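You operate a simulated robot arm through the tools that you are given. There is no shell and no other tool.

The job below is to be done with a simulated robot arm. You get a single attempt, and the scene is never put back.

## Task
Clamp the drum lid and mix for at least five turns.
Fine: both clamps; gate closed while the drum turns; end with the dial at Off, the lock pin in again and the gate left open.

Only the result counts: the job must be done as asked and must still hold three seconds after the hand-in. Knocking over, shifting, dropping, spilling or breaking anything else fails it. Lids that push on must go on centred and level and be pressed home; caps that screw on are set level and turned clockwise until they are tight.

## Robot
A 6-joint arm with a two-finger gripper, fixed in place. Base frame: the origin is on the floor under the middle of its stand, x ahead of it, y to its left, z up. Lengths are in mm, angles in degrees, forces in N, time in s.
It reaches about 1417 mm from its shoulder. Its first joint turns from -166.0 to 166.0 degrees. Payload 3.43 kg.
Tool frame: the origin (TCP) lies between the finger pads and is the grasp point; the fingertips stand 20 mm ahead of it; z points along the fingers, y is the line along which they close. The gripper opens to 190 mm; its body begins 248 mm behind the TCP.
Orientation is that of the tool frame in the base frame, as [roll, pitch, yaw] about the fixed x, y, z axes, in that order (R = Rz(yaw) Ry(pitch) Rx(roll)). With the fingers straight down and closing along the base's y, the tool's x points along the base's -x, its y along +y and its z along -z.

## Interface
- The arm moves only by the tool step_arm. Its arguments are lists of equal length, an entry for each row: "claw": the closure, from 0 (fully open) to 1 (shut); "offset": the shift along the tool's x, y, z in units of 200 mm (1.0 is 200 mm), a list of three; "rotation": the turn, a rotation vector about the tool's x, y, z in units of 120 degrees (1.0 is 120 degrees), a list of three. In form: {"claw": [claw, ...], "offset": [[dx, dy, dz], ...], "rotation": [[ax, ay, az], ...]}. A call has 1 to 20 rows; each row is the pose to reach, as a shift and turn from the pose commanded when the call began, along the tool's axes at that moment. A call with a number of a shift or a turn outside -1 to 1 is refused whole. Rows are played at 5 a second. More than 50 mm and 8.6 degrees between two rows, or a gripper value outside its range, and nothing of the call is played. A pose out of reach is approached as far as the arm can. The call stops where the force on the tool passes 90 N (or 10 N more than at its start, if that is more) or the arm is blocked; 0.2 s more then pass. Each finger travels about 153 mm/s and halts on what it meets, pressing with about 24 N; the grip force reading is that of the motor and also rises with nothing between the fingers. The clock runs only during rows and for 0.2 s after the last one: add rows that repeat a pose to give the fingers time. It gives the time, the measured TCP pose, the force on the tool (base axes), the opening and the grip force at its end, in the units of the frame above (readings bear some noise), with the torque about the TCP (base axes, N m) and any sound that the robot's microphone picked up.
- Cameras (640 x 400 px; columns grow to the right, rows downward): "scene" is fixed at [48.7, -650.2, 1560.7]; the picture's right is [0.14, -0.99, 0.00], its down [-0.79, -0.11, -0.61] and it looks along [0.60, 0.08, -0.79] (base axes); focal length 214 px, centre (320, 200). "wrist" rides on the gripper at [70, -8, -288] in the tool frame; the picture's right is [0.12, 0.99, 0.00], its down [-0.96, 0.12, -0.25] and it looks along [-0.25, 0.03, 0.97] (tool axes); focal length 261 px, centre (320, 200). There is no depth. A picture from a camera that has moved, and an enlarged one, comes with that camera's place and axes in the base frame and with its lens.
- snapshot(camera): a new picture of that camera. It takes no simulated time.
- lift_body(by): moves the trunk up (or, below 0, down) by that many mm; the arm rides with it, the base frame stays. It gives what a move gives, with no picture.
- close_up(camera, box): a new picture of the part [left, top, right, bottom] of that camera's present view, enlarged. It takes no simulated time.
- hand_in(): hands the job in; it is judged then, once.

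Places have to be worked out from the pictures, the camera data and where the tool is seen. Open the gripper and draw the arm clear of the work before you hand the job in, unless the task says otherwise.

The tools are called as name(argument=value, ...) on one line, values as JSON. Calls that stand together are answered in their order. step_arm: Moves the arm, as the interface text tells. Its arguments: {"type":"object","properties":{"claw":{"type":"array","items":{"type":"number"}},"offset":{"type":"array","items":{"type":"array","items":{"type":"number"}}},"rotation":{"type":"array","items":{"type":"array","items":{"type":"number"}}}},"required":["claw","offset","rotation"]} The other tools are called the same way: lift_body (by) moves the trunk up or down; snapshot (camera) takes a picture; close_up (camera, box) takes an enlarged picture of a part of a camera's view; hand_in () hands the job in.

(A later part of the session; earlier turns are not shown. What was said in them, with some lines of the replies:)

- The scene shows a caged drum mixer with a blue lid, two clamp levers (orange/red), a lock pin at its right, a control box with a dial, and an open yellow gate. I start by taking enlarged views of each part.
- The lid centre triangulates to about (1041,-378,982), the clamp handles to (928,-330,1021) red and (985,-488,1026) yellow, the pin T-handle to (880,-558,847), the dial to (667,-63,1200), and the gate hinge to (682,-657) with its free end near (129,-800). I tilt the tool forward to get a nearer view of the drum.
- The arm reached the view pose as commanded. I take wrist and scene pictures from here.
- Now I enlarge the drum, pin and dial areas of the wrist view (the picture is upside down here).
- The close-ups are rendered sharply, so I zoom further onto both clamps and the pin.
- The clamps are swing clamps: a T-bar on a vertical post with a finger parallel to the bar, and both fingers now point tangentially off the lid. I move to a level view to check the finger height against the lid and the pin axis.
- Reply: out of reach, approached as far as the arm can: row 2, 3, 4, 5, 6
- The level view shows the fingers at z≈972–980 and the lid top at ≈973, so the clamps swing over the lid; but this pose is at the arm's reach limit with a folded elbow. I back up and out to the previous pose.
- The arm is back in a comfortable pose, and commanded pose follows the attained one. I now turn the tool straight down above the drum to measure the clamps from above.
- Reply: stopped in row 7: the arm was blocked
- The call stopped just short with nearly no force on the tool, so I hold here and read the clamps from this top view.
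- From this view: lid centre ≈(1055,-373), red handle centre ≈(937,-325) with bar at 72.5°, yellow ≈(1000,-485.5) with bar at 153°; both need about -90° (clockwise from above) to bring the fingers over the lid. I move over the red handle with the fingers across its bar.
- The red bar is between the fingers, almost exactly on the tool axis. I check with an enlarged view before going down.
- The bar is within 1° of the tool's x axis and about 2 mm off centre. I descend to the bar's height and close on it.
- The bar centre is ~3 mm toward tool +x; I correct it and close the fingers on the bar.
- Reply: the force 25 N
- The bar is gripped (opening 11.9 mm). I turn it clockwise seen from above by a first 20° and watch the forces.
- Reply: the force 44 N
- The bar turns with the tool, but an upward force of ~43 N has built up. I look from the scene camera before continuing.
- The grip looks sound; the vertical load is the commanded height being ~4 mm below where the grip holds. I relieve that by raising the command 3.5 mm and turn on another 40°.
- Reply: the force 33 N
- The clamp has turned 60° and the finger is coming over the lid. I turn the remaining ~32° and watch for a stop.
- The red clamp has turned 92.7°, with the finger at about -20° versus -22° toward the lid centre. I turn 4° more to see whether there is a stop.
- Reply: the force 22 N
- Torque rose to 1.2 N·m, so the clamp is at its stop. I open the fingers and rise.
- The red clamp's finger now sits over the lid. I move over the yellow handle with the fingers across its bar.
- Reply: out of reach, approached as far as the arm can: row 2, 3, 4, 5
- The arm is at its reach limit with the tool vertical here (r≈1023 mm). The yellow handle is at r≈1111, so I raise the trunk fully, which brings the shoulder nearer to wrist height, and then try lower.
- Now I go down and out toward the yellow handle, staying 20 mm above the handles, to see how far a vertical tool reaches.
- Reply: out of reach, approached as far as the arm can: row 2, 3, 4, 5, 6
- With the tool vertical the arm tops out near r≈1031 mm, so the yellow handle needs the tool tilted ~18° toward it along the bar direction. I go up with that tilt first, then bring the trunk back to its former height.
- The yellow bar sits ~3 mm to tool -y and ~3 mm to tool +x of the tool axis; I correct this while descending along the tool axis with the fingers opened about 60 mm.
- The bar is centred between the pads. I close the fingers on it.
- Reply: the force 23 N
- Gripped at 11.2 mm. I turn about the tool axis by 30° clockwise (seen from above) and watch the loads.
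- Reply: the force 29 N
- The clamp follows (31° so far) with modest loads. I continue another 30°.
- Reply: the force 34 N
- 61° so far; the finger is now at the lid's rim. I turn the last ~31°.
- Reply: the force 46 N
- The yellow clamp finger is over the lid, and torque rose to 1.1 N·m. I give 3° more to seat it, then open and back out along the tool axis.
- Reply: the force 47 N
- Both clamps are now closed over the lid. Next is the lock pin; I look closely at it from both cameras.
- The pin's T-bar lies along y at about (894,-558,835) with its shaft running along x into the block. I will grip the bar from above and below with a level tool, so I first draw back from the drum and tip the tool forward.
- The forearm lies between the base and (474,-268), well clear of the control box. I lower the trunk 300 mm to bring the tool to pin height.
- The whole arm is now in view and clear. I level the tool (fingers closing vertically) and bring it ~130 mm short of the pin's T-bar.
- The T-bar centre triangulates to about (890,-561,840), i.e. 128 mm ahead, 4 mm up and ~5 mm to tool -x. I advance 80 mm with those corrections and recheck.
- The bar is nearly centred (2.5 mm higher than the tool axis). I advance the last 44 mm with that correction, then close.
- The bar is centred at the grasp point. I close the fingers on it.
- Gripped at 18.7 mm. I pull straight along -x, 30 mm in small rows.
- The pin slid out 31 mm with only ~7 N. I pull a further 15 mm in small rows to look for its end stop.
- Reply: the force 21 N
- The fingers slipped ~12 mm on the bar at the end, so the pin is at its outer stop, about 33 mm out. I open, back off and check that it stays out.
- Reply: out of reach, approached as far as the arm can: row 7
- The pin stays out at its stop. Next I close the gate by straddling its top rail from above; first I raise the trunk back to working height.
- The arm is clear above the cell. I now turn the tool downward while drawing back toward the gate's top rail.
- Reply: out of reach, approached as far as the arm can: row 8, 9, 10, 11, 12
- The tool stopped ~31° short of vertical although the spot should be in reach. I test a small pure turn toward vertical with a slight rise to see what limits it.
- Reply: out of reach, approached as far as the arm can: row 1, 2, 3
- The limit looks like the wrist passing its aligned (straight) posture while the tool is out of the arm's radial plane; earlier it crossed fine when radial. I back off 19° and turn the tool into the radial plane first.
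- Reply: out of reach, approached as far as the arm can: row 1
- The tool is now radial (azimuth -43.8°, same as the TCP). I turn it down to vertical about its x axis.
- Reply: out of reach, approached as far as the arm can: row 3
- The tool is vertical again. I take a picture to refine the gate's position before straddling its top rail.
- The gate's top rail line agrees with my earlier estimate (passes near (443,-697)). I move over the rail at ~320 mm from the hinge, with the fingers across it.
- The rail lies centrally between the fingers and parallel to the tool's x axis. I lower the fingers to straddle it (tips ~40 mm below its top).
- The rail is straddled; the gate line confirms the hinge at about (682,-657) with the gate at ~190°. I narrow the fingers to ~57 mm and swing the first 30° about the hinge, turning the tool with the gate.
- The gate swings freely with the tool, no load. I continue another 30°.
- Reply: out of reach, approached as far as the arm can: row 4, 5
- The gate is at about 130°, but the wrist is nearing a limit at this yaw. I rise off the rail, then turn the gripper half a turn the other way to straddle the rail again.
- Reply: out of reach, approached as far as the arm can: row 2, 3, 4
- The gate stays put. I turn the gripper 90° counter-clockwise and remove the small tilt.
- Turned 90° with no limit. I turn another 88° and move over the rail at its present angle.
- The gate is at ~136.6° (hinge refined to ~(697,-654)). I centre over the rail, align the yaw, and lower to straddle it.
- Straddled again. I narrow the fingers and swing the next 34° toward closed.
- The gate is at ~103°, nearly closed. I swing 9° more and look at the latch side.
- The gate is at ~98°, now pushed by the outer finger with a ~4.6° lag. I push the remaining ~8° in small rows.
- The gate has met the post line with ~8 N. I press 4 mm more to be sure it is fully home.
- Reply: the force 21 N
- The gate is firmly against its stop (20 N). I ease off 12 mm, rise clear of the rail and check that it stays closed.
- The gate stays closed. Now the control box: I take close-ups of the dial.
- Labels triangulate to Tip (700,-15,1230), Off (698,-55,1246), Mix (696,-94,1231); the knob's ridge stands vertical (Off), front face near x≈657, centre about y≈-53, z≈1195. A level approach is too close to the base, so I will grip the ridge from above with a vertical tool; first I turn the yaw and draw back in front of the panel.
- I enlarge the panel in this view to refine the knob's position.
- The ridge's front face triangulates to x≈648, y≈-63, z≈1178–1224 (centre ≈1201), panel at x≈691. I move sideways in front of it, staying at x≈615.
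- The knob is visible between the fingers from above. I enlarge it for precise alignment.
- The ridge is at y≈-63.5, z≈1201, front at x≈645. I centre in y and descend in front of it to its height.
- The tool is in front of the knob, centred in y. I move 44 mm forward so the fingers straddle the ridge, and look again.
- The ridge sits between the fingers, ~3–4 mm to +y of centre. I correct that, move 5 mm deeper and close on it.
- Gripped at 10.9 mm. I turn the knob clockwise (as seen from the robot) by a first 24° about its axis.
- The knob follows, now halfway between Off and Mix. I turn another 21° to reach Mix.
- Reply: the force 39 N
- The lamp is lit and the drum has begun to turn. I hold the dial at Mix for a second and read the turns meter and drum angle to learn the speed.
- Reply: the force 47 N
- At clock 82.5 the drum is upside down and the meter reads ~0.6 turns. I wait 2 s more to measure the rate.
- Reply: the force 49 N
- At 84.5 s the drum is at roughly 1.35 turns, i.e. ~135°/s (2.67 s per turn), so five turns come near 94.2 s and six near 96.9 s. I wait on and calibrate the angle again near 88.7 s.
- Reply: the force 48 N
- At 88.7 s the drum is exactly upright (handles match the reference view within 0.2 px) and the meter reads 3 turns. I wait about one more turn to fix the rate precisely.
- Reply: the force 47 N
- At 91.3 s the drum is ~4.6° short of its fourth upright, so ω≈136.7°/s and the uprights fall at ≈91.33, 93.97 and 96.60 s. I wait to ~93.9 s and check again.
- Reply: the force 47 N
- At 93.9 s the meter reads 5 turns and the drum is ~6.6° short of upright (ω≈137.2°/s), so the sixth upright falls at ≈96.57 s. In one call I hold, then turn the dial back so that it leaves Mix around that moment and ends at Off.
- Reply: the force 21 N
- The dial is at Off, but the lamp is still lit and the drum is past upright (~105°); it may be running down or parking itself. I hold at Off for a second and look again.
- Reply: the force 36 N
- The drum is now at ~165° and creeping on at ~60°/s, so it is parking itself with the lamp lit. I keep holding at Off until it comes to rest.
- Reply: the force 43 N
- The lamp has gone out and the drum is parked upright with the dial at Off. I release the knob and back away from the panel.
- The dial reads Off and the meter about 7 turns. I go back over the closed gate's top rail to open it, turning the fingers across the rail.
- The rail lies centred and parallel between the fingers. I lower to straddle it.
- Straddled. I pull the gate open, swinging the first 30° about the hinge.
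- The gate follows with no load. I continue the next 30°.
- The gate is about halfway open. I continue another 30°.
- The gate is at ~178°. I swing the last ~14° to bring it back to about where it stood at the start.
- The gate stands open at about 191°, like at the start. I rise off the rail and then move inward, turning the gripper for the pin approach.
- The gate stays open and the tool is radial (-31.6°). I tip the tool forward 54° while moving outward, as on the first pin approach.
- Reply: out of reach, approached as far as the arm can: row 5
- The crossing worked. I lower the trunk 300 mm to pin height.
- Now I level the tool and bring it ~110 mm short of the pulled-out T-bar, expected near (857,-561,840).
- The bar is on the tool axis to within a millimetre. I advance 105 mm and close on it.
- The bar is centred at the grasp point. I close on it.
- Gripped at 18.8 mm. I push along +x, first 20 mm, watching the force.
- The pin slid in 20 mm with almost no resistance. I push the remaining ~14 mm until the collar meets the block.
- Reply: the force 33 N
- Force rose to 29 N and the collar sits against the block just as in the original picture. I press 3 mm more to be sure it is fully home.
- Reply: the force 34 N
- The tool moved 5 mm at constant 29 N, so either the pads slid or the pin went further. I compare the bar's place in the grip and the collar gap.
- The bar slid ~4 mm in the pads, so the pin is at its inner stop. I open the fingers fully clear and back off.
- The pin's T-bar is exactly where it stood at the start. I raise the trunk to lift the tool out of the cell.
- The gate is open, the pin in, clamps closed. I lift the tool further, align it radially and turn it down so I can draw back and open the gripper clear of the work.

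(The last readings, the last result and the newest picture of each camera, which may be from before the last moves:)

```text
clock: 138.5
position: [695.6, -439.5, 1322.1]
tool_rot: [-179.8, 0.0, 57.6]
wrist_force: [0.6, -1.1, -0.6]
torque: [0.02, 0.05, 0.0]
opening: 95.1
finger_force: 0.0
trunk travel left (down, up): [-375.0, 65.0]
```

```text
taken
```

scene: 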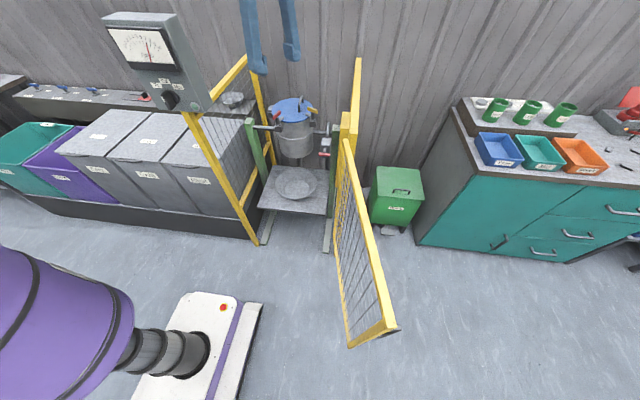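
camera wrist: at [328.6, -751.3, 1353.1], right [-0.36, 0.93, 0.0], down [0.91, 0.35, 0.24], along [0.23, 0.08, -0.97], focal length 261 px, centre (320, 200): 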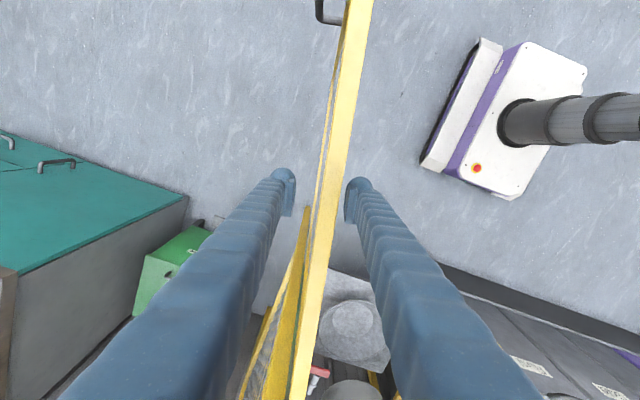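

The arm is up and vertical again. I draw back another 140 mm and open the gripper, then verify every item.

step_arm(claw=[0.4, 0.2, 0, 0, 0], offset=[[0, -0.14, 0], [0, -0.28, 0], [0, -0.42, 0], [0, -0.56, 0], [0, -0.7, 0]], rotation=[[0, 0, 0], [0, 0, 0], [0, 0, 0], [0, 0, 0], [0, 0, 0]])

close_up(camera="scene", box=[230, 80, 370, 220])

close_up(camera="scene", box=[95, 5, 215, 120])

close_up(camera="scene", box=[265, 85, 345, 165])

snapshot(camera="scene")

```text
clock: 139.7
position: [575.5, -366.2, 1322.6]
tool_rot: [179.9, -0.1, 57.7]
wrist_force: [-0.1, 0.0, -0.1]
torque: [-0.04, -0.08, -0.01]
opening: 189.7
finger_force: 0.1
trunk travel left (down, up): [-375.0, 65.0]
```

```text
2.86 times, centred on (300, 150) of scene
camera zoom: at [48.7, -650.2, 1560.7], right [0.14, -0.99, 0.0], down [-0.79, -0.11, -0.61], along [0.6, 0.08, -0.79], focal length 613 px, centre (377, 343)
```

zoom: 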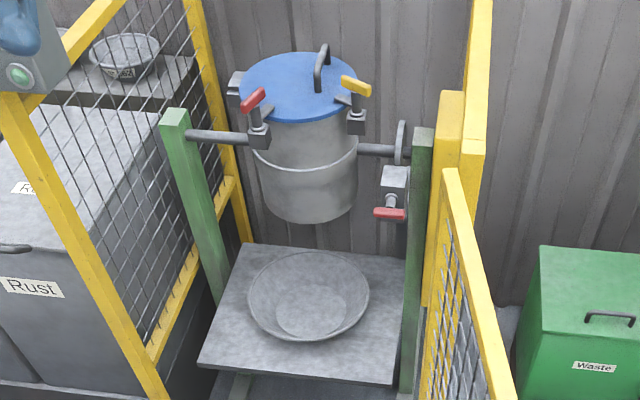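

```text
3.48 times, centred on (155, 62) of scene
camera zoom: at [48.7, -650.2, 1560.7], right [0.14, -0.99, 0.0], down [-0.79, -0.11, -0.61], along [0.6, 0.08, -0.79], focal length 746 px, centre (894, 678)
```

zoom: 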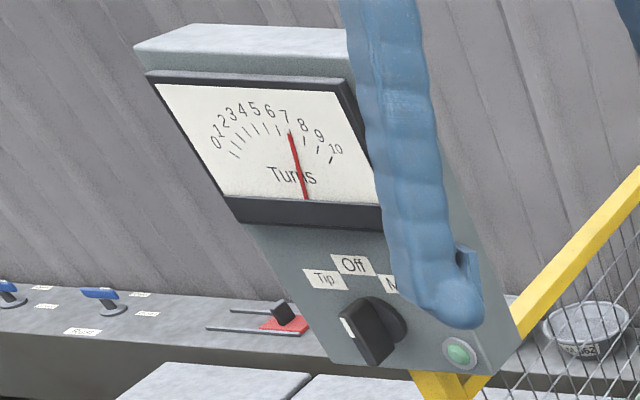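

```text
5.00 times, centred on (305, 125) of scene
camera zoom: at [48.7, -650.2, 1560.7], right [0.14, -0.99, 0.0], down [-0.79, -0.11, -0.61], along [0.6, 0.08, -0.79], focal length 1072 px, centre (395, 575)
```

zoom: 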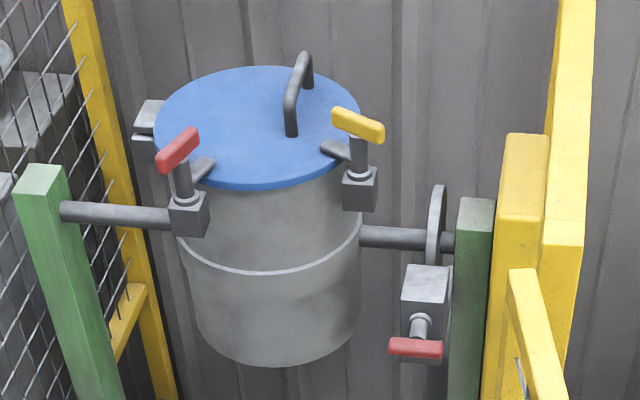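

```text
taken
```

scene: 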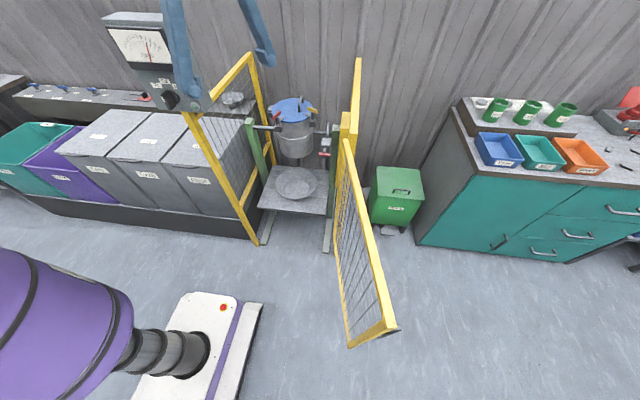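

Everything checks out: both clamps are over the lid, the meter reads about 7 turns, the dial points to Off with the lamp out, and the pin is home. The gate stands open, and the gripper is open and clear. I hand the job in.

hand_in()

```text
The job is handed in.
```

The drum lid is clamped, the mix is done (about 7 turns on the meter), and the job is handed in. I don't have the judge's result. This is how I left it, checked in the last pictures before handing in:

- **Clamps:** both the red and yellow clamps are swung over the lid and turned to their stops.
- **Mixing:** the gate stayed closed the whole time the drum turned. After I set the dial to Off, the drum crept round and parked itself upright, and only then did I open the gate.
- **Dial:** it points to Off and the lamp is out.
- **Lock pin:** it is pushed in to its stop, and its handle sits exactly where it was at the start.
- **Gate:** it is left open, slightly wider than it stood at the start.
- **Arm:** the gripper is open and drawn back clear of the mixer. I saw nothing else knocked or shifted.
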